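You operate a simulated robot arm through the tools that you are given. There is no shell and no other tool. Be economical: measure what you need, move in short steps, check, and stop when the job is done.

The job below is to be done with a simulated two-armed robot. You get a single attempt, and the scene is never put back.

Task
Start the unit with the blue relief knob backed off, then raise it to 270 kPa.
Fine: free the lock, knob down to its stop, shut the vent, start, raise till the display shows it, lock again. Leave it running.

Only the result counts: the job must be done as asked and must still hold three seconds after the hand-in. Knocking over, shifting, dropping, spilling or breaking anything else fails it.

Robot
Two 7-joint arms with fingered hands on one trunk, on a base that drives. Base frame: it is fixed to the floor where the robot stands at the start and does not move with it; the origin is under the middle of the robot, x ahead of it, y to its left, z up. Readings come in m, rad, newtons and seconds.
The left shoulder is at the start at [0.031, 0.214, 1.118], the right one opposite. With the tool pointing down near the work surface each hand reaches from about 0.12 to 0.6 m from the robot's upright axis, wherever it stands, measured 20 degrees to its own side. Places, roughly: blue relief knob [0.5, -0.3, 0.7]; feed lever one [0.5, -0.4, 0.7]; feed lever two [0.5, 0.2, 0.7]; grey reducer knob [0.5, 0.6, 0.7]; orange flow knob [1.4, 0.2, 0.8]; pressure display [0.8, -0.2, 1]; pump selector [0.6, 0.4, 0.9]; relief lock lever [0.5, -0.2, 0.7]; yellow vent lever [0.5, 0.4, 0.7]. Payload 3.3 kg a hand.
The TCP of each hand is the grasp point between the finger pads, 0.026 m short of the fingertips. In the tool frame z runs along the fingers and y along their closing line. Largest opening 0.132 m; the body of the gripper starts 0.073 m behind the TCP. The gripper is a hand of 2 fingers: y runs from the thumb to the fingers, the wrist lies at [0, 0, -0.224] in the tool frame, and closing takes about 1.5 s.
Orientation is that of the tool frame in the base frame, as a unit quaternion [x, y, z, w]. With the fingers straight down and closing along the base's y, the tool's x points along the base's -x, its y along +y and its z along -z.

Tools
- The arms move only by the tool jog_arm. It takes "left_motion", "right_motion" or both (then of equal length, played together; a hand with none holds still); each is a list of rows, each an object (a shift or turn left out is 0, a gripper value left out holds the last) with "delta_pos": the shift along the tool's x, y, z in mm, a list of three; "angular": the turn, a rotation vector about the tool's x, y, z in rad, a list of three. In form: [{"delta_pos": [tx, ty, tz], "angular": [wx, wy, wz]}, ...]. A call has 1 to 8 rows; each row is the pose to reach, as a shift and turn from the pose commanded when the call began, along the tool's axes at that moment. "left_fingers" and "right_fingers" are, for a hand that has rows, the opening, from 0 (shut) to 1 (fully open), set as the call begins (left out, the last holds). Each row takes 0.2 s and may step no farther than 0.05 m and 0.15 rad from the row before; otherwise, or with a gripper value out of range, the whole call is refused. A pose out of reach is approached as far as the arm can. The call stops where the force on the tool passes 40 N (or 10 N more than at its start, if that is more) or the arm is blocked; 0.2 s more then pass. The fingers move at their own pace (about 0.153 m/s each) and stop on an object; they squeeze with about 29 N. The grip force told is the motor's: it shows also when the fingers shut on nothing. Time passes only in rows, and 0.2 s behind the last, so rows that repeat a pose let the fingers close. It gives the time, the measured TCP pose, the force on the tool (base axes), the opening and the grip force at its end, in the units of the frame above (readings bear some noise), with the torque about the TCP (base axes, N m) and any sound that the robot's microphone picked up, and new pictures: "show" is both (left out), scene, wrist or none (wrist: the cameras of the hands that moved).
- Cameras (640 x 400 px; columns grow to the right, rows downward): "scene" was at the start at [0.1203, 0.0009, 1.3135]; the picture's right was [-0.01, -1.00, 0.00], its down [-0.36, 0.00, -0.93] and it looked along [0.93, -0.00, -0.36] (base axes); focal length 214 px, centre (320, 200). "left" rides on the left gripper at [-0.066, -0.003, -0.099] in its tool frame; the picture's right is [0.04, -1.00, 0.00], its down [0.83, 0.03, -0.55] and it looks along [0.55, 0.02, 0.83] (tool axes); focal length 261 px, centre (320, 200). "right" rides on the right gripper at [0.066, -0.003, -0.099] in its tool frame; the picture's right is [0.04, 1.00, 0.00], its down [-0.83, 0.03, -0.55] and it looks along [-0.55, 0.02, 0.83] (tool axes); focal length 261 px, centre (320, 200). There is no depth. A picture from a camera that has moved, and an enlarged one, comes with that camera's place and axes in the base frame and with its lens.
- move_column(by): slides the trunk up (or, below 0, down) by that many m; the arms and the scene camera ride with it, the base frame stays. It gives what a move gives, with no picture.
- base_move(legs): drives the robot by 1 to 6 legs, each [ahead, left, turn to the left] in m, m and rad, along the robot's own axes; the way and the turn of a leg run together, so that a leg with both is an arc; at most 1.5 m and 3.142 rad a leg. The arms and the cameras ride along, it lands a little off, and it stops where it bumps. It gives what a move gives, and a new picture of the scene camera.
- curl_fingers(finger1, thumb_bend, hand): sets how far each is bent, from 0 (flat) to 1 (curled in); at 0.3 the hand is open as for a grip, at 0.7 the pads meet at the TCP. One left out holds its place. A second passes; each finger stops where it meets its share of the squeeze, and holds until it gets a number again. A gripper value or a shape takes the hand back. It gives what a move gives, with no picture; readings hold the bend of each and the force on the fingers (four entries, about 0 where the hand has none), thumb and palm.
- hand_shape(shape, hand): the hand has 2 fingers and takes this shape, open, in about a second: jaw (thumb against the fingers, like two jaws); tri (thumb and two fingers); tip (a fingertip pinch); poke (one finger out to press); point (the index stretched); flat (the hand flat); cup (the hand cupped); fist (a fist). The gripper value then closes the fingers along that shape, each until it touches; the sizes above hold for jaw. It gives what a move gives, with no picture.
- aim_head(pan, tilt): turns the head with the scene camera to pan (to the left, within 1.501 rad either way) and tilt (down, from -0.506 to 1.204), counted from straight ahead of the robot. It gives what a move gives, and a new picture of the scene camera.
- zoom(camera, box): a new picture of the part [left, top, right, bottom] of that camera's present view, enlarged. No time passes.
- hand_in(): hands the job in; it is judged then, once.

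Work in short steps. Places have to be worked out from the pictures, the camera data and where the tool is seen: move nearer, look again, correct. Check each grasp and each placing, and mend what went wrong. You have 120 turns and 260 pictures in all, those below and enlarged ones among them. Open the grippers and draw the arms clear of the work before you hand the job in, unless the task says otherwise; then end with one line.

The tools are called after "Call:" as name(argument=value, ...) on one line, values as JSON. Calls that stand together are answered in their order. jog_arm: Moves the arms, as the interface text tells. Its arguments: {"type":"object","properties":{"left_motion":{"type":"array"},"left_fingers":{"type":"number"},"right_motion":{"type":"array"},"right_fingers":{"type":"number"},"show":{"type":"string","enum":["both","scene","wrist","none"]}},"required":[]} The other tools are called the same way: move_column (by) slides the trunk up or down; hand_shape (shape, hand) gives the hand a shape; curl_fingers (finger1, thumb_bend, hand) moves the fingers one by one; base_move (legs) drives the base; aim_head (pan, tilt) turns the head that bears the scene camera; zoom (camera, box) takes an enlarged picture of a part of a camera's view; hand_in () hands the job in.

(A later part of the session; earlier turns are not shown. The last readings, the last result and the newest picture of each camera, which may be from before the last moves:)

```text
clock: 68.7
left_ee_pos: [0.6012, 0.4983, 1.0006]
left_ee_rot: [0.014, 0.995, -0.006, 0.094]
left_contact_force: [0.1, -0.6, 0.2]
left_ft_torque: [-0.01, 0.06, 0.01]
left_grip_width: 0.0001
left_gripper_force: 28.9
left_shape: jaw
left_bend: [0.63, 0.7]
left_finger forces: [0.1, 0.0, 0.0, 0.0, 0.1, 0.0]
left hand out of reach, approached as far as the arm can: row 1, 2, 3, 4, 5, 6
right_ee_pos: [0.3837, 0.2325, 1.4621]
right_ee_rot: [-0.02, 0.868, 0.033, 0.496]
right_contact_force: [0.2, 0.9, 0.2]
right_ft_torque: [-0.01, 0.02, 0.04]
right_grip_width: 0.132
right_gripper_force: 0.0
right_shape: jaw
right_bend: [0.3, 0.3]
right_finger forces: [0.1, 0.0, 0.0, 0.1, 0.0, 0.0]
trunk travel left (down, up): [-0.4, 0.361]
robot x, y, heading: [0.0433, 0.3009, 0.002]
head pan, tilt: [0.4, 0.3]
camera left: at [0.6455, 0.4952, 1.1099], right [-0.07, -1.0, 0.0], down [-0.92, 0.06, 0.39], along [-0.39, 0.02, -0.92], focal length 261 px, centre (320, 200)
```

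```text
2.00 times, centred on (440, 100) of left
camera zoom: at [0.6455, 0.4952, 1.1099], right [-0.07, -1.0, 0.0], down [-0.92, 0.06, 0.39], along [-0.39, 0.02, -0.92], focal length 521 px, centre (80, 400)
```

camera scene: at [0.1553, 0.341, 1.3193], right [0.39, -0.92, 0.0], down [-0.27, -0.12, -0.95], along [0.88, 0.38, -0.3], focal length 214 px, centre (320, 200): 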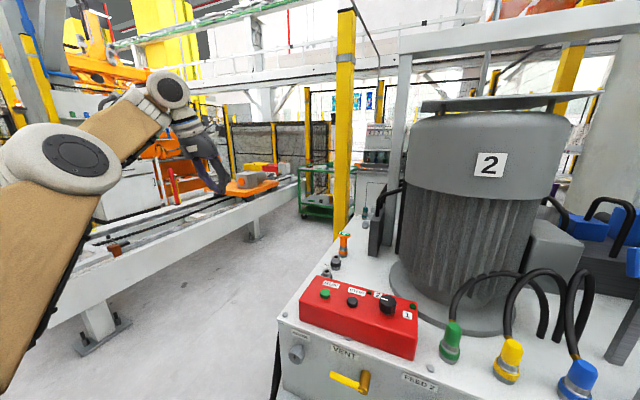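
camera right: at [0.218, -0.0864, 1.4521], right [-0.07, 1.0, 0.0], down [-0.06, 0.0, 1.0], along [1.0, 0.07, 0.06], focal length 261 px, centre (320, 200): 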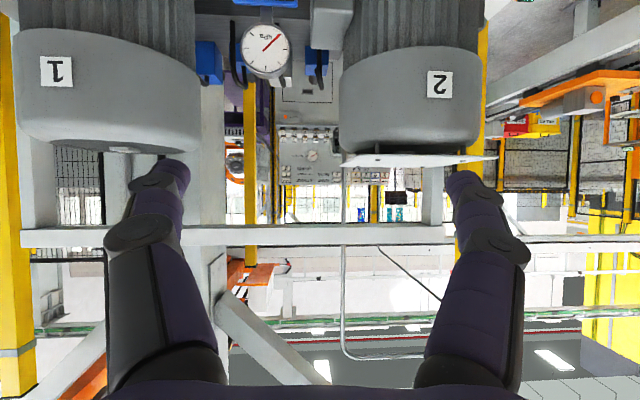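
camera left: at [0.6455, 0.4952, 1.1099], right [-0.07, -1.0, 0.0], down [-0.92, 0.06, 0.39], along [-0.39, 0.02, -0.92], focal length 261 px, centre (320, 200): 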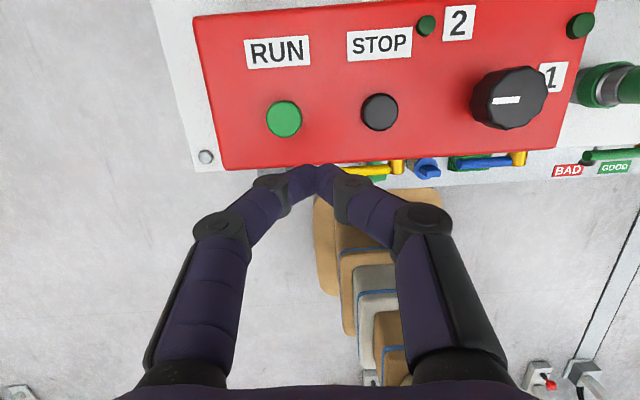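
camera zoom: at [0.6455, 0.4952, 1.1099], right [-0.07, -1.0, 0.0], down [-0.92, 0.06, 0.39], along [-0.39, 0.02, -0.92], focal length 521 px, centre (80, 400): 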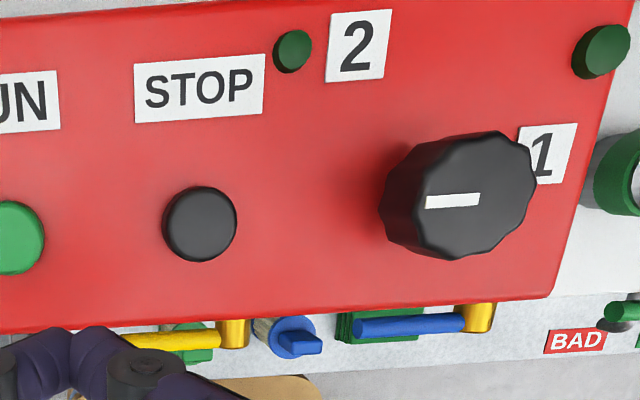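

RUN sits at about (0.626, 0.527, 0.876). The selector and feed levers aren't in the instructions, so I leave them as they are. I move the closed fingertips to hover just above RUN.

Call:
jog_arm(left_motion=[{"delta_pos": [-3, 15, 25]}, {"delta_pos": [-6, 30, 50]}, {"delta_pos": [-6, 30, 74]}], show="both")

```text
clock: 69.5
left_ee_pos: [0.6198, 0.5264, 0.9288]
left_ee_rot: [0.012, 0.995, -0.007, 0.096]
left_contact_force: [0.0, 0.2, -0.8]
left_ft_torque: [0.02, -0.01, -0.02]
left_grip_width: 0.0002
left_gripper_force: 29.7
left_shape: jaw
left_bend: [0.63, 0.7]
left_finger forces: [0.0, 0.0, 0.0, 0.1, 0.0, 0.1]
right_ee_pos: [0.3819, 0.2322, 1.463]
right_ee_rot: [-0.021, 0.867, 0.034, 0.496]
right_contact_force: [0.1, 1.1, 0.1]
right_ft_torque: [0.02, -0.03, 0.04]
right_grip_width: 0.1321
right_gripper_force: 0.1
right_shape: jaw
right_bend: [0.3, 0.3]
right_finger forces: [0.0, 0.1, 0.1, 0.1, 0.0, 0.1]
trunk travel left (down, up): [-0.4, 0.361]
robot x, y, heading: [0.0423, 0.2999, 0.003]
head pan, tilt: [0.4, 0.3]
camera scene: at [0.1541, 0.3409, 1.3194], right [0.39, -0.92, 0.0], down [-0.27, -0.12, -0.96], along [0.88, 0.38, -0.3], focal length 214 px, centre (320, 200)
camera left: at [0.665, 0.5234, 1.0381], right [-0.07, -1.0, 0.0], down [-0.92, 0.06, 0.38], along [-0.38, 0.02, -0.92], focal length 261 px, centre (320, 200)
```

scene: 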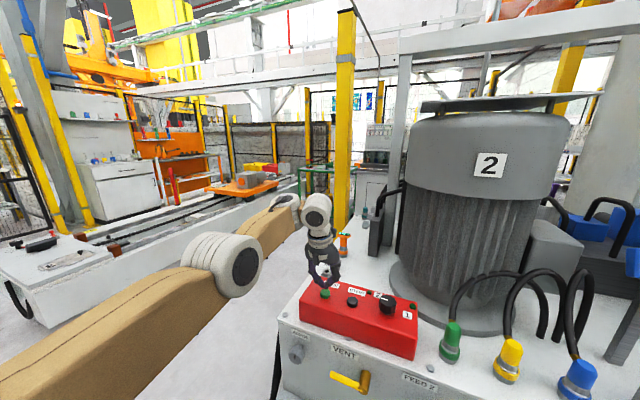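
left: 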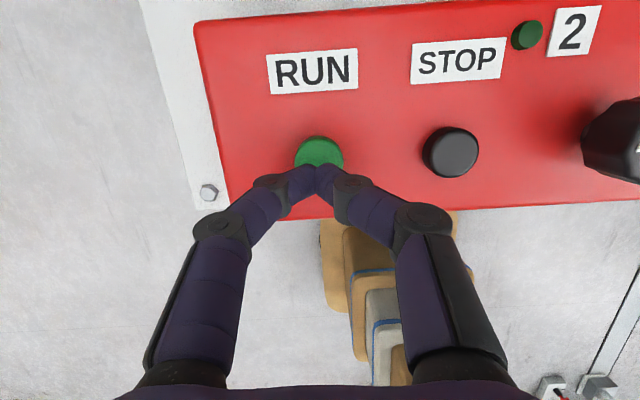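

The fingertips are right over RUN. I press down along the tool axis until there is resistance.

Call:
jog_arm(left_motion=[{"delta_pos": [0, 0, 15]}, {"delta_pos": [0, 0, 23]}, {"delta_pos": [0, 0, 28]}, {"delta_pos": [0, 0, 32]}, {"delta_pos": [0, 0, 36]}], show="wrist")

```text
clock: 70.6
left_ee_pos: [0.6289, 0.5264, 0.9099]
left_ee_rot: [0.012, 0.994, -0.006, 0.107]
left_contact_force: [-4.8, 0.5, 63.5]
left_ft_torque: [0.05, -0.3, 0.02]
left_grip_width: 0.0
left_gripper_force: 29.1
left_shape: jaw
left_bend: [0.69, 0.69]
left_finger forces: [73.7, 0.0, 0.0, 0.0, 0.1, 0.1]
right_ee_pos: [0.3771, 0.232, 1.4646]
right_ee_rot: [-0.021, 0.867, 0.034, 0.497]
right_contact_force: [0.0, -0.4, -0.4]
right_ft_torque: [-0.02, 0.0, 0.01]
right_grip_width: 0.1319
right_gripper_force: 0.2
right_shape: jaw
right_bend: [0.3, 0.3]
right_finger forces: [0.1, 0.0, 0.0, 0.0, 0.0, 0.1]
trunk travel left (down, up): [-0.4, 0.361]
robot x, y, heading: [0.0394, 0.3033, 0.007]
head pan, tilt: [0.4, 0.3]
heard: click
stopped in row 5 (left hand): the force on the tool passed its limit at 42 N (the readings are from after the stop); the commanded pose is now the measured one
camera left: at [0.6709, 0.5236, 1.0185], right [-0.06, -1.0, 0.0], down [-0.93, 0.06, 0.36], along [-0.36, 0.02, -0.93], focal length 261 px, centre (320, 200)
```

left: 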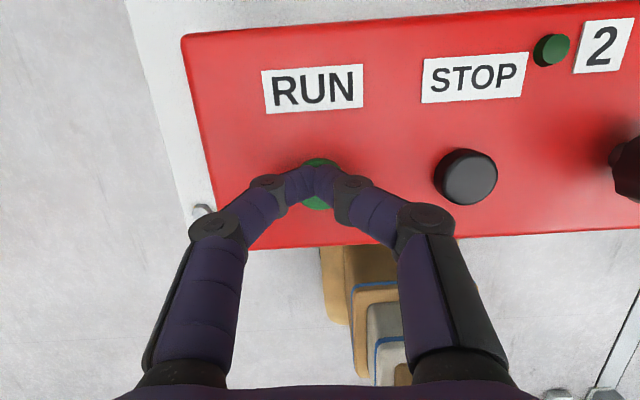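

A click was heard. I lift off and look at the lamps and the display.

Call:
jog_arm(left_motion=[{"delta_pos": [0, 0, -20]}, {"delta_pos": [0, 0, -50]}, {"delta_pos": [0, 0, -80]}], show="wrist")

Call:
aim_head(pan=-0.35, tilt=0.3)

```text
clock: 71.4
left_ee_pos: [0.6133, 0.5269, 0.9784]
left_ee_rot: [0.012, 0.995, -0.006, 0.099]
left_contact_force: [0.7, 0.3, -1.2]
left_ft_torque: [-0.03, 0.0, -0.02]
left_grip_width: 0.0001
left_gripper_force: 28.8
left_shape: jaw
left_bend: [0.67, 0.69]
left_finger forces: [0.0, 0.0, 0.1, 0.0, 0.1, 0.1]
right_ee_pos: [0.381, 0.2338, 1.4633]
right_ee_rot: [-0.021, 0.868, 0.033, 0.496]
right_contact_force: [-0.5, 0.5, 0.4]
right_ft_torque: [0.01, 0.0, -0.02]
right_grip_width: 0.1318
right_gripper_force: 0.0
right_shape: jaw
right_bend: [0.3, 0.3]
right_finger forces: [0.0, 0.0, 0.1, 0.0, 0.0, 0.1]
trunk travel left (down, up): [-0.4, 0.361]
robot x, y, heading: [0.0403, 0.3, 0.009]
head pan, tilt: [0.4, 0.3]
camera left: at [0.6565, 0.5245, 1.0888], right [-0.07, -1.0, 0.0], down [-0.92, 0.06, 0.38], along [-0.38, 0.02, -0.93], focal length 261 px, centre (320, 200)
```

left: 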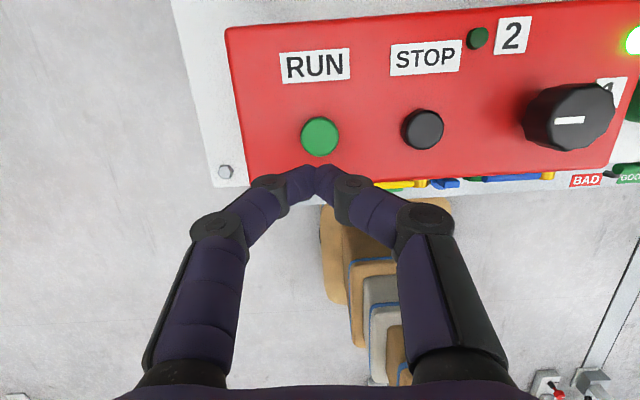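

```text
clock: 72.5
left_ee_pos: [0.614, 0.527, 0.9795]
left_ee_rot: [0.012, 0.995, -0.007, 0.1]
left_contact_force: [-0.6, 0.2, 0.6]
left_ft_torque: [0.01, 0.0, 0.0]
left_grip_width: 0.0
left_gripper_force: 29.1
left_shape: jaw
left_bend: [0.67, 0.69]
left_finger forces: [0.0, 0.1, 0.0, 0.0, 0.1, 0.0]
right_ee_pos: [0.3814, 0.2333, 1.4623]
right_ee_rot: [-0.02, 0.868, 0.033, 0.495]
right_contact_force: [-0.3, -0.1, -0.3]
right_ft_torque: [0.01, 0.0, 0.01]
right_grip_width: 0.1319
right_gripper_force: 0.0
right_shape: jaw
right_bend: [0.3, 0.3]
right_finger forces: [0.0, 0.0, 0.0, 0.0, 0.1, 0.1]
trunk travel left (down, up): [-0.4, 0.361]
robot x, y, heading: [0.04, 0.3034, -0.001]
head pan, tilt: [-0.351, 0.3]
camera scene: at [0.1556, 0.2727, 1.3195], right [-0.34, -0.94, 0.0], down [-0.28, 0.1, -0.96], along [0.9, -0.32, -0.3], focal length 214 px, centre (320, 200)
```

scene: 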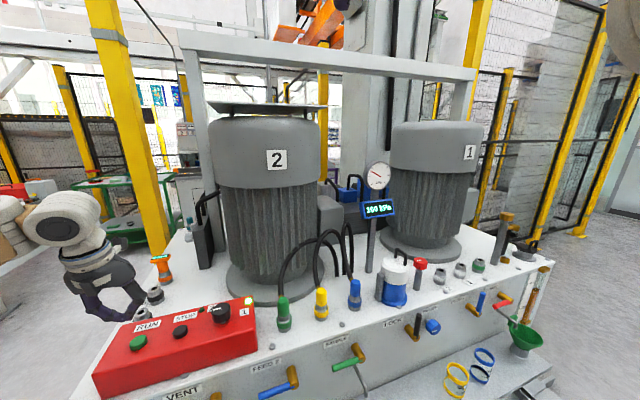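

Lamp 1 lit and the unit is running. I read the display.

Call:
zoom(camera="scene", box=[340, 150, 420, 230])

```text
5.00 times, centred on (380, 190) of scene
camera zoom: at [0.1556, 0.2727, 1.3195], right [-0.34, -0.94, 0.0], down [-0.28, 0.1, -0.96], along [0.9, -0.32, -0.3], focal length 1072 px, centre (20, 250)
```

zoom: 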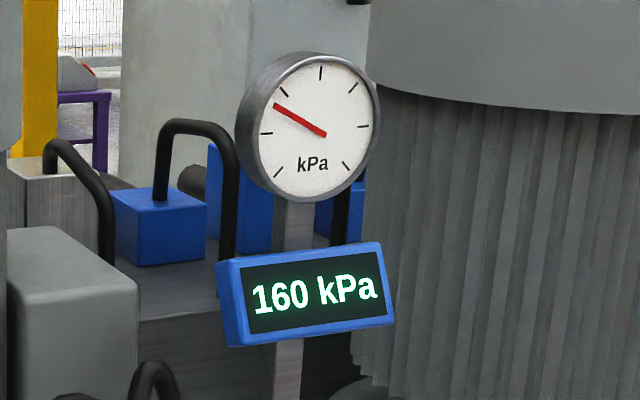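

Running at 160 kPa with the knob at its stop. I lift and withdraw the left hand, then drive back to the knob position.

Call:
jog_arm(left_motion=[{"delta_pos": [0, 0, -45]}, {"delta_pos": [0, 0, -90]}, {"delta_pos": [30, 0, -130]}, {"delta_pos": [70, 0, -140]}, {"delta_pos": [110, 0, -140]}, {"delta_pos": [140, 0, -140]}], show="none")

Call:
base_move(legs=[[-0.1, 0, 0], [0, -0.99, 0]])

```text
clock: 73.9
left_ee_pos: [0.595, 0.5304, 1.0767]
left_ee_rot: [0.012, 0.995, -0.007, 0.1]
left_contact_force: [0.1, 0.5, -0.4]
left_ft_torque: [-0.03, 0.0, 0.02]
left_grip_width: 0.0
left_gripper_force: 28.6
left_shape: jaw
left_bend: [0.66, 0.69]
left_finger forces: [0.1, 0.0, 0.0, 0.0, 0.0, 0.0]
left hand out of reach, approached as far as the arm can: row 3, 4, 5, 6
right_ee_pos: [0.3808, 0.2322, 1.4633]
right_ee_rot: [-0.02, 0.868, 0.033, 0.495]
right_contact_force: [-0.4, -0.4, -0.6]
right_ft_torque: [0.01, 0.0, -0.01]
right_grip_width: 0.1319
right_gripper_force: 0.1
right_shape: jaw
right_bend: [0.3, 0.3]
right_finger forces: [0.0, 0.0, 0.0, 0.0, 0.0, 0.0]
trunk travel left (down, up): [-0.4, 0.361]
robot x, y, heading: [0.041, 0.3034, 0.006]
head pan, tilt: [-0.351, 0.3]
```

```text
clock: 79.8
left_ee_pos: [0.5025, -0.4561, 1.076]
left_ee_rot: [0.006, 0.995, -0.006, 0.101]
left_contact_force: [-0.5, 0.0, 0.3]
left_ft_torque: [0.0, -0.02, 0.02]
left_grip_width: 0.0
left_gripper_force: 29.5
left_shape: jaw
left_bend: [0.66, 0.69]
left_finger forces: [0.0, 0.0, 0.0, 0.0, 0.1, 0.1]
right_ee_pos: [0.2941, -0.7568, 1.463]
right_ee_rot: [-0.026, 0.867, 0.036, 0.496]
right_contact_force: [-0.3, -0.1, 0.5]
right_ft_torque: [0.01, -0.01, -0.01]
right_grip_width: 0.1318
right_gripper_force: 0.1
right_shape: jaw
right_bend: [0.3, 0.3]
right_finger forces: [0.0, 0.1, 0.0, 0.1, 0.0, 0.0]
trunk travel left (down, up): [-0.4, 0.361]
robot x, y, heading: [-0.0479, -0.6912, 0.017]
head pan, tilt: [-0.351, 0.3]
camera scene: at [0.0673, -0.7191, 1.3195], right [-0.33, -0.95, 0.0], down [-0.28, 0.1, -0.96], along [0.9, -0.31, -0.3], focal length 214 px, centre (320, 200)
```

scene: 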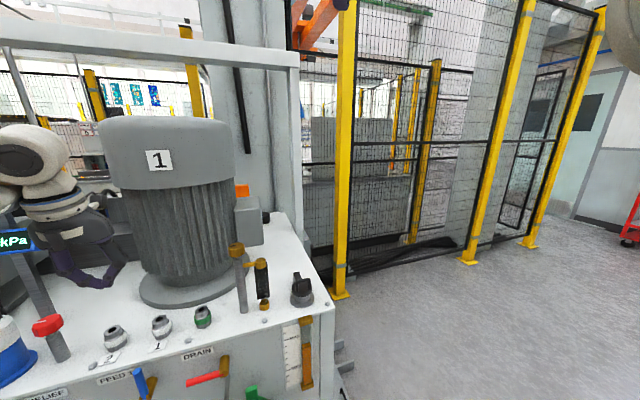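

The hand is over the table edge, so I draw it back while pitching it to horizontal, still high, before lowering the trunk.

Call:
jog_arm(left_motion=[{"delta_pos": [20, 10, -4], "angular": [0, -0.15, 0]}, {"delta_pos": [40, 20, -8], "angular": [0, -0.3, 0]}, {"delta_pos": [60, 40, -12], "angular": [0, -0.45, 0]}, {"delta_pos": [80, 60, -16], "angular": [0, -0.6, 0]}, {"delta_pos": [90, 80, -18], "angular": [0, -0.75, 0]}, {"delta_pos": [95, 100, -18], "angular": [0, -0.9, 0]}, {"delta_pos": [95, 120, -18], "angular": [0, -1.05, 0]}, {"delta_pos": [95, 140, -18], "angular": [0, -1.2, 0]}], show="none")

Call:
aim_head(pan=0.4, tilt=0.3)

```text
clock: 81.8
left_ee_pos: [0.3976, -0.284, 1.0781]
left_ee_rot: [0.0, 0.765, 0.04, 0.642]
left_contact_force: [-0.3, -0.4, 0.5]
left_ft_torque: [0.0, 0.03, 0.01]
left_grip_width: 0.0001
left_gripper_force: 29.8
left_shape: jaw
left_bend: [0.66, 0.69]
left_finger forces: [0.1, 0.0, 0.1, 0.0, 0.1, 0.0]
left hand out of reach, approached as far as the arm can: row 1, 2, 3, 4, 5, 6
right_ee_pos: [0.2936, -0.7563, 1.4624]
right_ee_rot: [-0.026, 0.868, 0.037, 0.495]
right_contact_force: [0.6, -0.6, 0.3]
right_ft_torque: [0.03, 0.03, 0.02]
right_grip_width: 0.132
right_gripper_force: 0.2
right_shape: jaw
right_bend: [0.3, 0.3]
right_finger forces: [0.0, 0.1, 0.1, 0.1, 0.0, 0.0]
trunk travel left (down, up): [-0.4, 0.361]
robot x, y, heading: [-0.0484, -0.6892, 0.017]
head pan, tilt: [-0.351, 0.3]
stopped in row 8 (left hand): the arm was blocked; the commanded pose is now the measured one
```

```text
clock: 82.9
left_ee_pos: [0.3965, -0.2829, 1.0777]
left_ee_rot: [-0.001, 0.765, 0.04, 0.642]
left_contact_force: [-0.3, 0.6, 0.4]
left_ft_torque: [0.0, -0.03, -0.04]
left_grip_width: 0.0001
left_gripper_force: 28.6
left_shape: jaw
left_bend: [0.66, 0.69]
left_finger forces: [0.1, 0.0, 0.1, 0.0, 0.1, 0.0]
right_ee_pos: [0.2922, -0.7541, 1.462]
right_ee_rot: [-0.026, 0.868, 0.037, 0.495]
right_contact_force: [-0.1, 0.8, -0.4]
right_ft_torque: [-0.01, 0.01, 0.0]
right_grip_width: 0.132
right_gripper_force: 0.1
right_shape: jaw
right_bend: [0.3, 0.3]
right_finger forces: [0.0, 0.0, 0.0, 0.1, 0.1, 0.0]
trunk travel left (down, up): [-0.4, 0.361]
robot x, y, heading: [-0.0491, -0.6885, 0.02]
head pan, tilt: [0.4, 0.3]
camera scene: at [0.0642, -0.6502, 1.3195], right [0.41, -0.91, 0.0], down [-0.27, -0.12, -0.96], along [0.87, 0.39, -0.3], focal length 214 px, centre (320, 200)
```

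scene: 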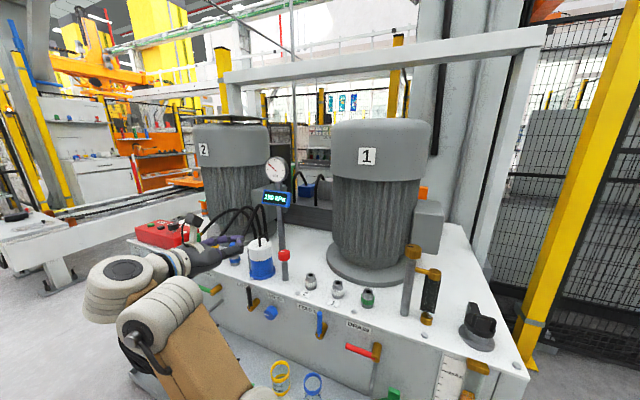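

Clear of the table edge, so I lower the trunk and re-align in front of the knob.

Call:
move_column(by=-0.25)

Call:
jog_arm(left_motion=[{"delta_pos": [25, 10, -5], "angular": [0.02, -0.04, -0.02]}, {"delta_pos": [50, 20, -10], "angular": [0.03, -0.09, -0.04]}, {"delta_pos": [75, 28, -5], "angular": [0.05, -0.13, -0.06]}, {"delta_pos": [99, 28, 10], "angular": [0.05, -0.17, -0.06]}, {"delta_pos": [99, 28, 30], "angular": [0.05, -0.17, -0.06]}], left_fingers=0.6, show="wrist")

```text
clock: 85.5
left_ee_pos: [0.4151, -0.2618, 0.7556]
left_ee_rot: [-0.001, 0.82, 0.069, 0.569]
left_contact_force: [-0.1, 0.8, 0.0]
left_ft_torque: [0.0, -0.04, 0.0]
left_grip_width: 0.0
left_gripper_force: 29.0
left_shape: jaw
left_bend: [0.66, 0.69]
left_finger forces: [0.0, 0.0, 0.1, 0.0, 0.0, 0.1]
right_ee_pos: [0.3835, -0.7532, 1.1509]
right_ee_rot: [-0.024, 0.907, 0.037, 0.419]
right_contact_force: [-0.4, -0.1, 0.5]
right_ft_torque: [0.0, 0.02, 0.0]
right_grip_width: 0.1319
right_gripper_force: 0.1
right_shape: jaw
right_bend: [0.3, 0.3]
right_finger forces: [0.0, 0.1, 0.0, 0.0, 0.0, 0.0]
trunk travel left (down, up): [-0.15, 0.611]
robot x, y, heading: [-0.0492, -0.6908, 0.018]
head pan, tilt: [0.4, 0.3]
```

```text
clock: 86.7
left_ee_pos: [0.4161, -0.2515, 0.6457]
left_ee_rot: [-0.005, 0.771, -0.003, 0.637]
left_contact_force: [0.1, -0.3, -0.3]
left_ft_torque: [0.02, 0.0, 0.01]
left_grip_width: 0.0793
left_gripper_force: 0.0
left_shape: jaw
left_bend: [0.71, 0.7]
left_finger forces: [0.0, 0.1, 0.0, 0.0, 0.1, 0.0]
left hand out of reach, approached as far as the arm can: row 3, 4
right_ee_pos: [0.3821, -0.7526, 1.1508]
right_ee_rot: [-0.024, 0.907, 0.037, 0.42]
right_contact_force: [0.8, 0.1, 0.4]
right_ft_torque: [0.01, -0.03, -0.02]
right_grip_width: 0.132
right_gripper_force: 0.1
right_shape: jaw
right_bend: [0.3, 0.3]
right_finger forces: [0.0, 0.0, 0.0, 0.0, 0.0, 0.1]
trunk travel left (down, up): [-0.15, 0.611]
robot x, y, heading: [-0.0454, -0.6861, 0.019]
head pan, tilt: [0.4, 0.3]
camera left: at [0.3304, -0.2534, 0.728], right [0.0, -1.0, -0.03], down [-0.7, 0.03, -0.72], along [0.72, 0.02, -0.7], focal length 261 px, centre (320, 200)
```

left: 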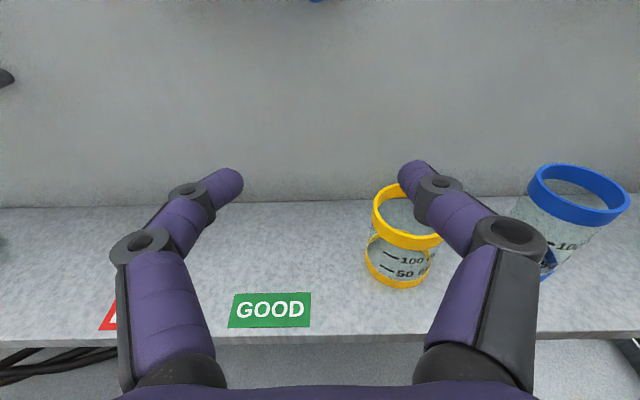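

The hand came lower than meant (z 0.646), close to the yellow cup but not touching it. I raise it straight up and level it at the knob height.

Call:
jog_arm(left_motion=[{"delta_pos": [-30, 0, -6]}, {"delta_pos": [-60, -2, -5], "angular": [0, -0.06, 0]}, {"delta_pos": [-84, -4, 0], "angular": [0, -0.13, 0]}, {"delta_pos": [-84, -4, 8], "angular": [0, -0.19, 0]}, {"delta_pos": [-84, -4, 8], "angular": [0, -0.19, 0]}], show="both")

Call:
zoom(camera="scene", box=[210, 80, 290, 160])

```text
clock: 87.9
left_ee_pos: [0.4299, -0.2431, 0.7244]
left_ee_rot: [-0.009, 0.722, 0.007, 0.692]
left_contact_force: [0.5, 0.0, 0.2]
left_ft_torque: [0.01, 0.01, 0.02]
left_grip_width: 0.0792
left_gripper_force: 0.1
left_shape: jaw
left_bend: [0.71, 0.7]
left_finger forces: [0.0, 0.0, 0.0, 0.1, 0.0, 0.1]
left hand out of reach, approached as far as the arm can: row 4
right_ee_pos: [0.3831, -0.7537, 1.1512]
right_ee_rot: [-0.024, 0.907, 0.038, 0.419]
right_contact_force: [-0.4, -0.1, -0.9]
right_ft_torque: [-0.03, -0.04, -0.04]
right_grip_width: 0.1318
right_gripper_force: 0.0
right_shape: jaw
right_bend: [0.3, 0.3]
right_finger forces: [0.1, 0.1, 0.1, 0.0, 0.1, 0.0]
trunk travel left (down, up): [-0.15, 0.611]
robot x, y, heading: [-0.0498, -0.6885, 0.023]
head pan, tilt: [0.4, 0.3]
camera scene: at [0.1229, -0.649, 1.0647], right [0.41, -0.91, 0.0], down [-0.27, -0.12, -0.96], along [0.87, 0.39, -0.3], focal length 214 px, centre (320, 200)
camera left: at [0.3325, -0.2479, 0.7937], right [0.02, -1.0, -0.04], down [-0.59, 0.02, -0.81], along [0.81, 0.04, -0.59], focal length 261 px, centre (320, 200)
```

scene: 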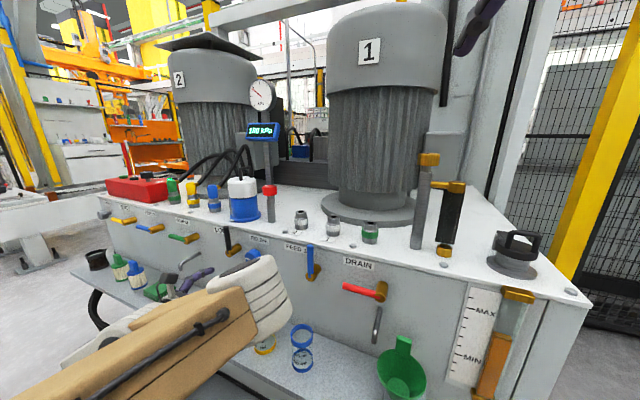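
left: 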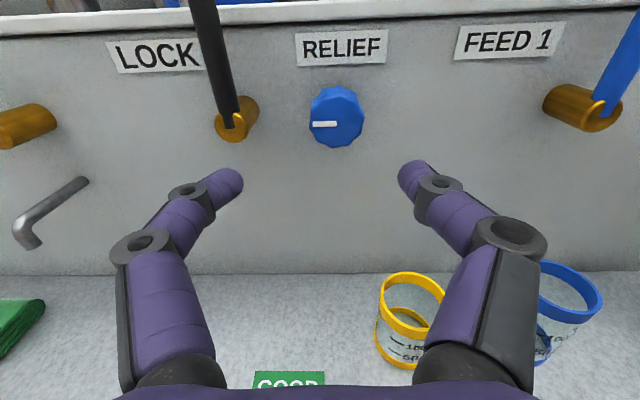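

```text
5.00 times, centred on (250, 120) of scene
camera zoom: at [0.1229, -0.649, 1.0647], right [0.41, -0.91, 0.0], down [-0.27, -0.12, -0.96], along [0.87, 0.39, -0.3], focal length 1072 px, centre (670, 600)
```

zoom: 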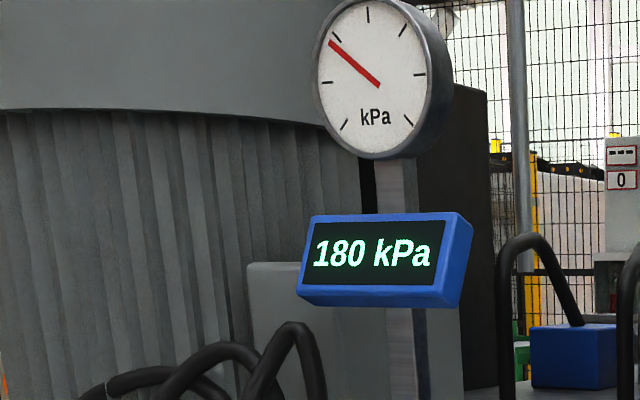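

The pressure has settled at 180 kPa with the knob at its stop. I pre-roll the hand counter-clockwise by 0.9 rad in front of the knob, ready for a clockwise stroke.

Call:
jog_arm(left_motion=[{"delta_pos": [-1, -6, 10], "angular": [0.022, -0.04, -0.12]}, {"delta_pos": [-2, -12, 20], "angular": [0.025, -0.038, -0.26]}, {"delta_pos": [-2, -12, 20], "angular": [0.03, -0.036, -0.4]}, {"delta_pos": [-2, -12, 20], "angular": [0.032, -0.034, -0.54]}, {"delta_pos": [-2, -12, 20], "angular": [0.036, -0.032, -0.68]}, {"delta_pos": [-2, -12, 20], "angular": [0.038, -0.03, -0.8]}, {"delta_pos": [-2, -12, 20], "angular": [0.04, -0.03, -0.9]}, {"delta_pos": [-2, -12, 20], "angular": [0.04, -0.03, -0.9]}], show="wrist")

```text
clock: 89.7
left_ee_pos: [0.4561, -0.2647, 0.7285]
left_ee_rot: [-0.3, 0.623, -0.322, 0.647]
left_contact_force: [0.5, -0.2, -0.3]
left_ft_torque: [-0.03, -0.01, -0.02]
left_grip_width: 0.0793
left_gripper_force: 0.0
left_shape: jaw
left_bend: [0.71, 0.7]
left_finger forces: [0.0, 0.0, 0.0, 0.0, 0.1, 0.1]
right_ee_pos: [0.3842, -0.7536, 1.1515]
right_ee_rot: [-0.024, 0.907, 0.037, 0.419]
right_contact_force: [-0.7, -0.6, -0.3]
right_ft_torque: [0.02, -0.02, -0.04]
right_grip_width: 0.1318
right_gripper_force: 0.0
right_shape: jaw
right_bend: [0.3, 0.3]
right_finger forces: [0.0, 0.0, 0.1, 0.1, 0.1, 0.1]
trunk travel left (down, up): [-0.15, 0.611]
robot x, y, heading: [-0.0465, -0.6915, 0.021]
head pan, tilt: [0.4, 0.3]
camera left: at [0.3564, -0.213, 0.7657], right [-0.04, -0.64, 0.76], down [-0.54, -0.63, -0.56], along [0.84, -0.44, -0.32], focal length 261 px, centre (320, 200)
```

left: 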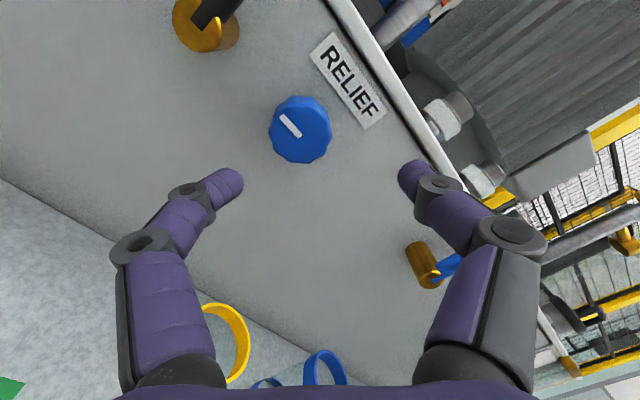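

Pose is good apart from a 9 mm y offset and slight tilt. I correct these and advance to the earlier grip depth x=0.525.

Call:
jog_arm(left_motion=[{"delta_pos": [-4, 10, 5], "angular": [-0.043, 0.017, 0]}, {"delta_pos": [-4, 10, 25], "angular": [-0.043, 0.017, 0]}, {"delta_pos": [-4, 10, 45], "angular": [-0.043, 0.017, 0]}, {"delta_pos": [-4, 10, 60], "angular": [-0.043, 0.017, 0]}, {"delta_pos": [-4, 10, 68], "angular": [-0.043, 0.017, 0]}], show="wrist")

```text
clock: 90.9
left_ee_pos: [0.5257, -0.2572, 0.7265]
left_ee_rot: [-0.309, 0.636, -0.311, 0.635]
left_contact_force: [-0.1, 0.0, -0.7]
left_ft_torque: [0.02, 0.01, 0.01]
left_grip_width: 0.0791
left_gripper_force: 0.0
left_shape: jaw
left_bend: [0.71, 0.7]
left_finger forces: [0.0, 0.0, 0.0, 0.1, 0.1, 0.0]
right_ee_pos: [0.3841, -0.7533, 1.1528]
right_ee_rot: [-0.025, 0.907, 0.037, 0.419]
right_contact_force: [-0.4, 0.4, -0.8]
right_ft_torque: [0.03, 0.0, 0.0]
right_grip_width: 0.132
right_gripper_force: 0.1
right_shape: jaw
right_bend: [0.3, 0.3]
right_finger forces: [0.0, 0.0, 0.0, 0.1, 0.0, 0.1]
trunk travel left (down, up): [-0.15, 0.611]
robot x, y, heading: [-0.0472, -0.6901, 0.018]
head pan, tilt: [0.4, 0.3]
camera left: at [0.426, -0.2061, 0.7682], right [0.0, -0.65, 0.76], down [-0.55, -0.63, -0.54], along [0.83, -0.42, -0.36], focal length 261 px, centre (320, 200)
```

left: 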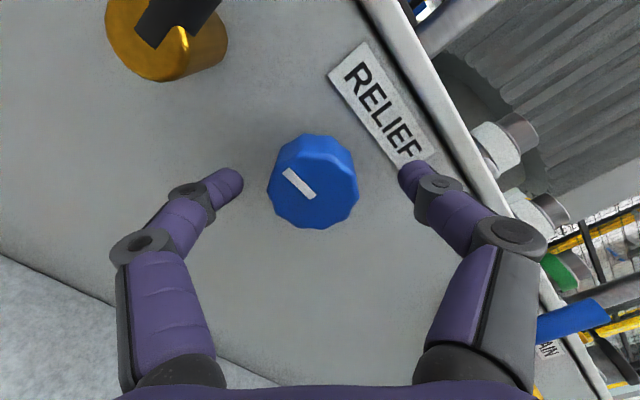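

The knob is between the pads. I close and turn clockwise by 0.3 rad, then read the display.

Call:
jog_arm(left_motion=[{"delta_pos": [0, 2, 0]}, {"delta_pos": [0, 2, 0]}, {"delta_pos": [0, 2, 0]}, {"delta_pos": [0, 2, 0]}, {"delta_pos": [0, 2, 0], "angular": [0, 0, 0.1]}, {"delta_pos": [0, 2, 0], "angular": [0, 0, 0.2]}, {"delta_pos": [0, 2, 0], "angular": [0, 0, 0.3]}, {"delta_pos": [0, 2, 0], "angular": [0, 0, 0.3]}], left_fingers=0, show="none")

Call:
zoom(camera="scene", box=[210, 80, 290, 160])

```text
clock: 92.7
left_ee_pos: [0.5259, -0.257, 0.7256]
left_ee_rot: [-0.212, 0.675, -0.213, 0.674]
left_contact_force: [2.6, -4.0, -1.5]
left_ft_torque: [-0.01, 0.02, -0.06]
left_grip_width: 0.0346
left_gripper_force: 28.8
left_shape: jaw
left_bend: [0.74, 0.7]
left_finger forces: [25.7, 0.1, 0.0, 0.1, 27.3, 0.1]
right_ee_pos: [0.3842, -0.7538, 1.1503]
right_ee_rot: [-0.024, 0.907, 0.038, 0.419]
right_contact_force: [-0.5, -0.1, 0.1]
right_ft_torque: [0.0, 0.0, 0.03]
right_grip_width: 0.132
right_gripper_force: 0.0
right_shape: jaw
right_bend: [0.3, 0.3]
right_finger forces: [0.0, 0.1, 0.0, 0.0, 0.0, 0.0]
trunk travel left (down, up): [-0.15, 0.611]
robot x, y, heading: [-0.0495, -0.6896, 0.015]
head pan, tilt: [0.4, 0.3]
```

```text
5.00 times, centred on (250, 120) of scene
camera zoom: at [0.1235, -0.6492, 1.0646], right [0.41, -0.91, 0.0], down [-0.27, -0.12, -0.96], along [0.87, 0.39, -0.3], focal length 1072 px, centre (670, 600)
```

zoom: 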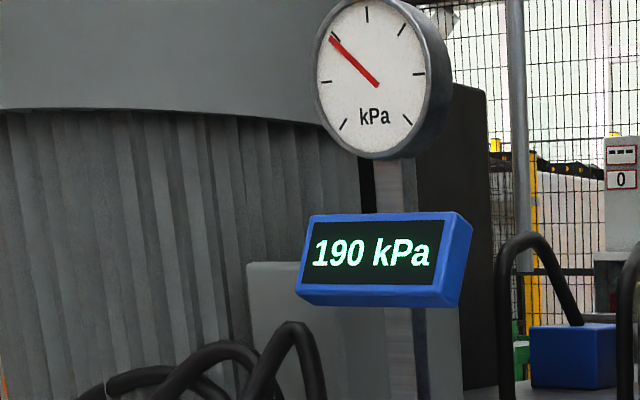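

The pressure is rising in the clockwise direction. I wait a moment to see the settled value.

Call:
jog_arm(left_motion=[{}, {}, {}, {}, {}, {}, {}, {}], show="wrist")

Call:
zoom(camera="scene", box=[210, 80, 290, 160])

```text
clock: 94.5
left_ee_pos: [0.526, -0.255, 0.7262]
left_ee_rot: [-0.213, 0.675, -0.214, 0.674]
left_contact_force: [4.0, -4.3, -4.0]
left_ft_torque: [0.01, 0.06, -0.11]
left_grip_width: 0.0349
left_gripper_force: 29.0
left_shape: jaw
left_bend: [0.74, 0.7]
left_finger forces: [25.8, 0.0, 0.0, 0.0, 27.6, 0.0]
right_ee_pos: [0.385, -0.7533, 1.151]
right_ee_rot: [-0.024, 0.907, 0.037, 0.419]
right_contact_force: [0.2, 0.7, 0.5]
right_ft_torque: [0.02, 0.01, 0.0]
right_grip_width: 0.1316
right_gripper_force: 0.1
right_shape: jaw
right_bend: [0.3, 0.3]
right_finger forces: [0.0, 0.1, 0.0, 0.0, 0.1, 0.1]
trunk travel left (down, up): [-0.15, 0.611]
robot x, y, heading: [-0.0475, -0.6901, 0.027]
head pan, tilt: [0.4, 0.3]
camera left: at [0.4261, -0.2193, 0.7796], right [0.0, -0.84, 0.54], down [-0.55, -0.45, -0.7], along [0.83, -0.3, -0.47], focal length 261 px, centre (320, 200)
```

left: 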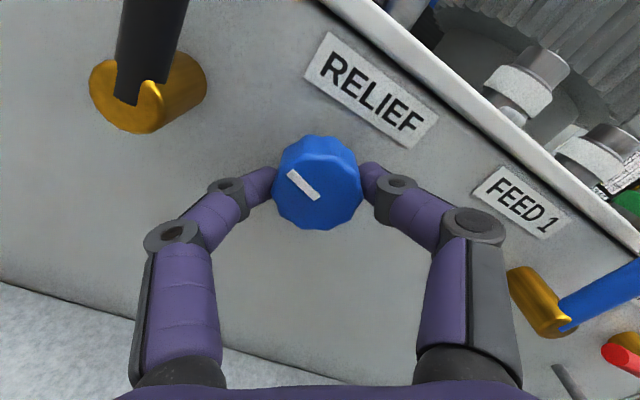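

```text
5.00 times, centred on (250, 120) of scene
camera zoom: at [0.1235, -0.6492, 1.0646], right [0.41, -0.91, 0.0], down [-0.27, -0.12, -0.96], along [0.87, 0.39, -0.3], focal length 1072 px, centre (670, 600)
```

zoom: 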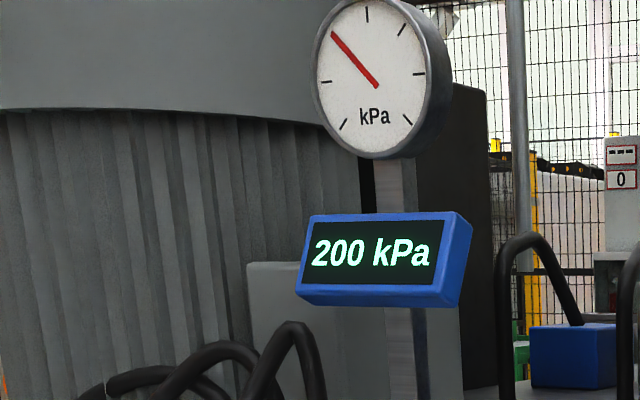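

0.3 rad gave about +20 kPa. I turn another 0.7 rad, then let it settle.

Call:
jog_arm(left_motion=[{"angular": [0, 0, 0.12]}, {"angular": [0, 0, 0.24]}, {"angular": [0, 0, 0.36]}, {"angular": [0, 0, 0.48]}, {"angular": [0, 0, 0.6]}, {"angular": [0, 0, 0.7]}], show="none")

Call:
jog_arm(left_motion=[{}, {}, {}, {}, {}, {}, {}, {}], show="wrist")

Call:
zoom(camera="scene", box=[210, 80, 290, 160])

```text
clock: 95.9
left_ee_pos: [0.5261, -0.2551, 0.7245]
left_ee_rot: [0.032, 0.707, 0.032, 0.706]
left_contact_force: [0.5, -1.1, -6.4]
left_ft_torque: [-0.02, 0.11, -0.05]
left_grip_width: 0.0348
left_gripper_force: 28.6
left_shape: jaw
left_bend: [0.74, 0.7]
left_finger forces: [25.8, 0.0, 0.0, 0.1, 28.5, 0.0]
right_ee_pos: [0.384, -0.7537, 1.1507]
right_ee_rot: [-0.024, 0.907, 0.036, 0.42]
right_contact_force: [-0.1, -0.6, 0.0]
right_ft_torque: [0.01, 0.02, -0.01]
right_grip_width: 0.1323
right_gripper_force: 0.0
right_shape: jaw
right_bend: [0.3, 0.3]
right_finger forces: [0.1, 0.0, 0.0, 0.1, 0.1, 0.0]
trunk travel left (down, up): [-0.15, 0.611]
robot x, y, heading: [-0.048, -0.6891, 0.019]
head pan, tilt: [0.4, 0.3]
```

```text
clock: 97.7
left_ee_pos: [0.5274, -0.2556, 0.7252]
left_ee_rot: [0.032, 0.707, 0.031, 0.706]
left_contact_force: [-1.4, 1.6, -8.4]
left_ft_torque: [-0.01, 0.16, -0.01]
left_grip_width: 0.0349
left_gripper_force: 29.1
left_shape: jaw
left_bend: [0.74, 0.7]
left_finger forces: [27.5, 0.0, 0.1, 0.0, 27.6, 0.0]
right_ee_pos: [0.3844, -0.753, 1.1506]
right_ee_rot: [-0.025, 0.907, 0.037, 0.418]
right_contact_force: [0.4, -0.5, 0.3]
right_ft_torque: [0.01, 0.0, 0.02]
right_grip_width: 0.1319
right_gripper_force: 0.0
right_shape: jaw
right_bend: [0.3, 0.3]
right_finger forces: [0.0, 0.0, 0.1, 0.0, 0.0, 0.0]
trunk travel left (down, up): [-0.15, 0.611]
robot x, y, heading: [-0.048, -0.6902, 0.02]
head pan, tilt: [0.4, 0.3]
camera left: at [0.4263, -0.2631, 0.7889], right [0.0, -0.99, -0.13], down [-0.55, 0.11, -0.83], along [0.83, 0.07, -0.55], focal length 261 px, centre (320, 200)
```

left: 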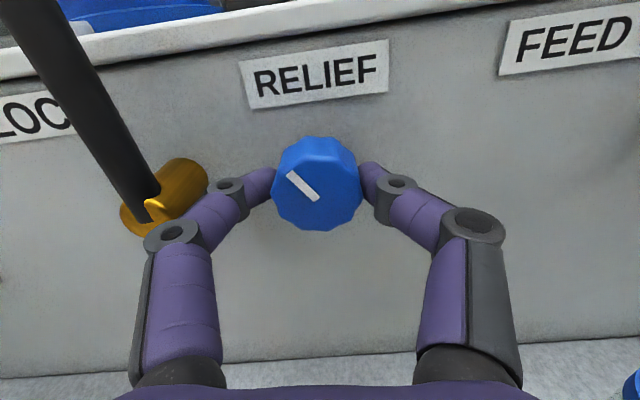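

```text
5.00 times, centred on (250, 120) of scene
camera zoom: at [0.1235, -0.6485, 1.0646], right [0.41, -0.91, 0.0], down [-0.27, -0.12, -0.95], along [0.87, 0.39, -0.3], focal length 1072 px, centre (670, 600)
```

zoom: 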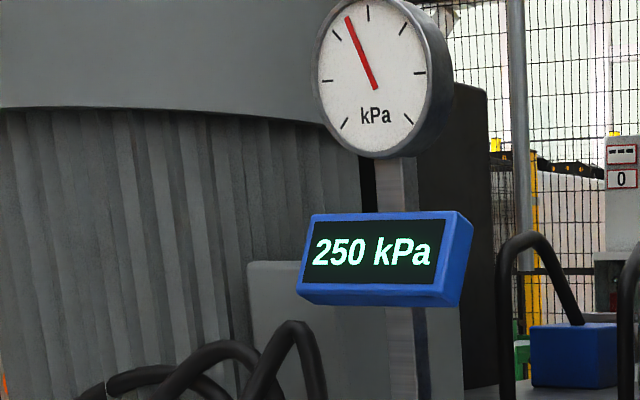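

It shows 250 kPa. I wait again to see whether it still drifts.

Call:
jog_arm(left_motion=[{}, {}, {}, {}, {}, {}, {}, {}], show="none")

Call:
zoom(camera="scene", box=[210, 80, 290, 160])

```text
clock: 99.5
left_ee_pos: [0.5267, -0.2554, 0.7242]
left_ee_rot: [0.032, 0.707, 0.031, 0.706]
left_contact_force: [-2.0, 2.3, -8.6]
left_ft_torque: [-0.01, 0.15, -0.01]
left_grip_width: 0.0347
left_gripper_force: 28.4
left_shape: jaw
left_bend: [0.74, 0.7]
left_finger forces: [27.6, 0.0, 0.1, 0.0, 27.5, 0.1]
right_ee_pos: [0.3835, -0.7527, 1.1518]
right_ee_rot: [-0.024, 0.907, 0.036, 0.418]
right_contact_force: [0.1, 0.2, 0.0]
right_ft_torque: [-0.02, 0.02, 0.0]
right_grip_width: 0.132
right_gripper_force: 0.0
right_shape: jaw
right_bend: [0.3, 0.3]
right_finger forces: [0.0, 0.0, 0.0, 0.0, 0.0, 0.0]
trunk travel left (down, up): [-0.15, 0.611]
robot x, y, heading: [-0.0521, -0.6913, 0.018]
head pan, tilt: [0.4, 0.3]
```

```text
5.00 times, centred on (250, 120) of scene
camera zoom: at [0.1235, -0.6484, 1.0646], right [0.41, -0.91, 0.0], down [-0.27, -0.12, -0.95], along [0.87, 0.39, -0.3], focal length 1072 px, centre (670, 600)
```

zoom: 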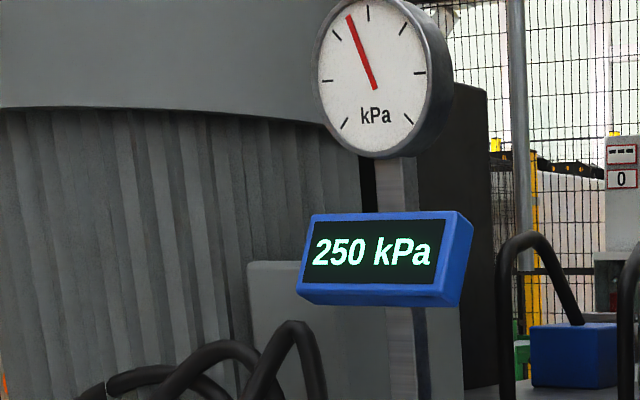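

It holds steady at 250 kPa, about 70 kPa per rad. I turn 0.2 rad more and read again.

Call:
jog_arm(left_motion=[{"angular": [0, 0, 0.1]}, {"angular": [0, 0, 0.2]}, {"angular": [0, 0, 0.2]}, {"angular": [0, 0, 0.2]}, {"angular": [0, 0, 0.2]}, {"angular": [0, 0, 0.2]}, {"angular": [0, 0, 0.2]}, {"angular": [0, 0, 0.2]}], show="none")

Call:
jog_arm(left_motion=[{}, {}, {}, {}, {}], show="none")

Call:
zoom(camera="scene", box=[210, 80, 290, 160])

```text
clock: 101.3
left_ee_pos: [0.5266, -0.2552, 0.725]
left_ee_rot: [0.102, 0.7, 0.1, 0.7]
left_contact_force: [-2.1, 2.3, -12.0]
left_ft_torque: [-0.02, 0.25, 0.0]
left_grip_width: 0.0348
left_gripper_force: 29.4
left_shape: jaw
left_bend: [0.74, 0.7]
left_finger forces: [26.4, 0.0, 0.0, 0.0, 29.0, 0.0]
right_ee_pos: [0.3846, -0.7524, 1.1514]
right_ee_rot: [-0.024, 0.907, 0.036, 0.419]
right_contact_force: [-1.3, -0.5, 0.3]
right_ft_torque: [0.0, -0.02, -0.01]
right_grip_width: 0.1321
right_gripper_force: 0.2
right_shape: jaw
right_bend: [0.3, 0.3]
right_finger forces: [0.0, 0.0, 0.0, 0.1, 0.1, 0.1]
trunk travel left (down, up): [-0.15, 0.611]
robot x, y, heading: [-0.0506, -0.6895, 0.017]
head pan, tilt: [0.4, 0.3]
```

```text
clock: 102.5
left_ee_pos: [0.5266, -0.255, 0.724]
left_ee_rot: [0.104, 0.7, 0.1, 0.699]
left_contact_force: [-2.0, 2.0, -12.9]
left_ft_torque: [-0.02, 0.29, 0.02]
left_grip_width: 0.0346
left_gripper_force: 29.1
left_shape: jaw
left_bend: [0.74, 0.7]
left_finger forces: [26.4, 0.0, 0.0, 0.1, 29.2, 0.0]
right_ee_pos: [0.385, -0.752, 1.1506]
right_ee_rot: [-0.024, 0.907, 0.036, 0.419]
right_contact_force: [-0.7, 0.4, 0.6]
right_ft_torque: [0.01, 0.0, 0.02]
right_grip_width: 0.1322
right_gripper_force: 0.1
right_shape: jaw
right_bend: [0.3, 0.3]
right_finger forces: [0.1, 0.0, 0.0, 0.0, 0.1, 0.0]
trunk travel left (down, up): [-0.15, 0.611]
robot x, y, heading: [-0.0492, -0.6899, 0.017]
head pan, tilt: [0.4, 0.3]
```

```text
5.00 times, centred on (250, 120) of scene
camera zoom: at [0.1238, -0.6482, 1.0645], right [0.41, -0.91, 0.0], down [-0.27, -0.12, -0.95], along [0.87, 0.39, -0.3], focal length 1072 px, centre (670, 600)
```

zoom: 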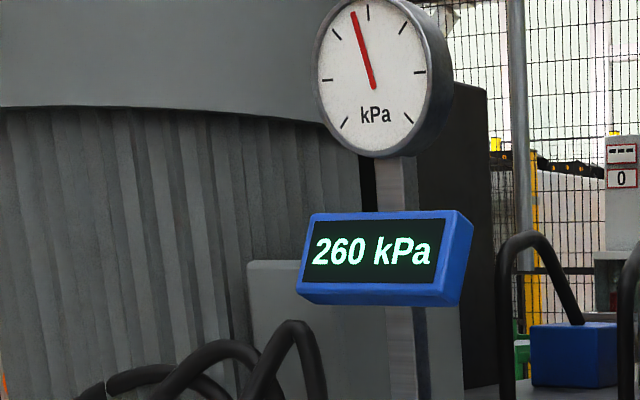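

260 kPa now. I add 0.07 rad and check again.

Call:
jog_arm(left_motion=[{"angular": [0, 0, 0.07]}, {"angular": [0, 0, 0.07]}, {"angular": [0, 0, 0.07]}, {"angular": [0, 0, 0.07]}, {"angular": [0, 0, 0.07]}, {"angular": [0, 0, 0.07]}, {"angular": [0, 0, 0.07]}, {"angular": [0, 0, 0.07]}], show="none")

Call:
jog_arm(left_motion=[{}, {}, {}, {}, {}], show="none")

Call:
zoom(camera="scene", box=[210, 80, 290, 160])

```text
clock: 104.3
left_ee_pos: [0.5257, -0.2545, 0.7254]
left_ee_rot: [0.127, 0.696, 0.125, 0.695]
left_contact_force: [-3.9, 2.6, -11.7]
left_ft_torque: [-0.01, 0.24, 0.01]
left_grip_width: 0.0347
left_gripper_force: 29.1
left_shape: jaw
left_bend: [0.74, 0.7]
left_finger forces: [26.2, 0.0, 0.0, 0.0, 29.7, 0.0]
right_ee_pos: [0.3843, -0.7515, 1.1501]
right_ee_rot: [-0.024, 0.907, 0.036, 0.419]
right_contact_force: [0.1, -0.1, -1.0]
right_ft_torque: [0.01, 0.02, -0.02]
right_grip_width: 0.132
right_gripper_force: 0.0
right_shape: jaw
right_bend: [0.3, 0.3]
right_finger forces: [0.0, 0.0, 0.0, 0.0, 0.0, 0.0]
trunk travel left (down, up): [-0.15, 0.611]
robot x, y, heading: [-0.0469, -0.692, 0.016]
head pan, tilt: [0.4, 0.3]
```

```text
clock: 105.5
left_ee_pos: [0.5264, -0.2547, 0.7247]
left_ee_rot: [0.126, 0.696, 0.126, 0.695]
left_contact_force: [-4.4, 2.5, -12.8]
left_ft_torque: [0.0, 0.23, 0.01]
left_grip_width: 0.0346
left_gripper_force: 28.9
left_shape: jaw
left_bend: [0.74, 0.7]
left_finger forces: [26.2, 0.1, 0.0, 0.0, 29.8, 0.0]
right_ee_pos: [0.3846, -0.7525, 1.1511]
right_ee_rot: [-0.026, 0.906, 0.038, 0.42]
right_contact_force: [-0.5, 0.7, 0.6]
right_ft_torque: [0.01, 0.0, 0.02]
right_grip_width: 0.1317
right_gripper_force: 0.1
right_shape: jaw
right_bend: [0.3, 0.3]
right_finger forces: [0.0, 0.0, 0.0, 0.0, 0.0, 0.0]
trunk travel left (down, up): [-0.15, 0.611]
robot x, y, heading: [-0.0486, -0.6867, 0.013]
head pan, tilt: [0.4, 0.3]
```

```text
5.00 times, centred on (250, 120) of scene
camera zoom: at [0.1237, -0.6482, 1.0645], right [0.41, -0.91, 0.0], down [-0.27, -0.12, -0.95], along [0.87, 0.39, -0.3], focal length 1072 px, centre (670, 600)
```

zoom: 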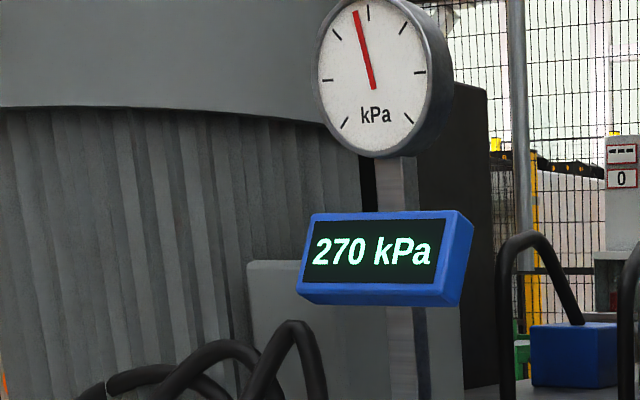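

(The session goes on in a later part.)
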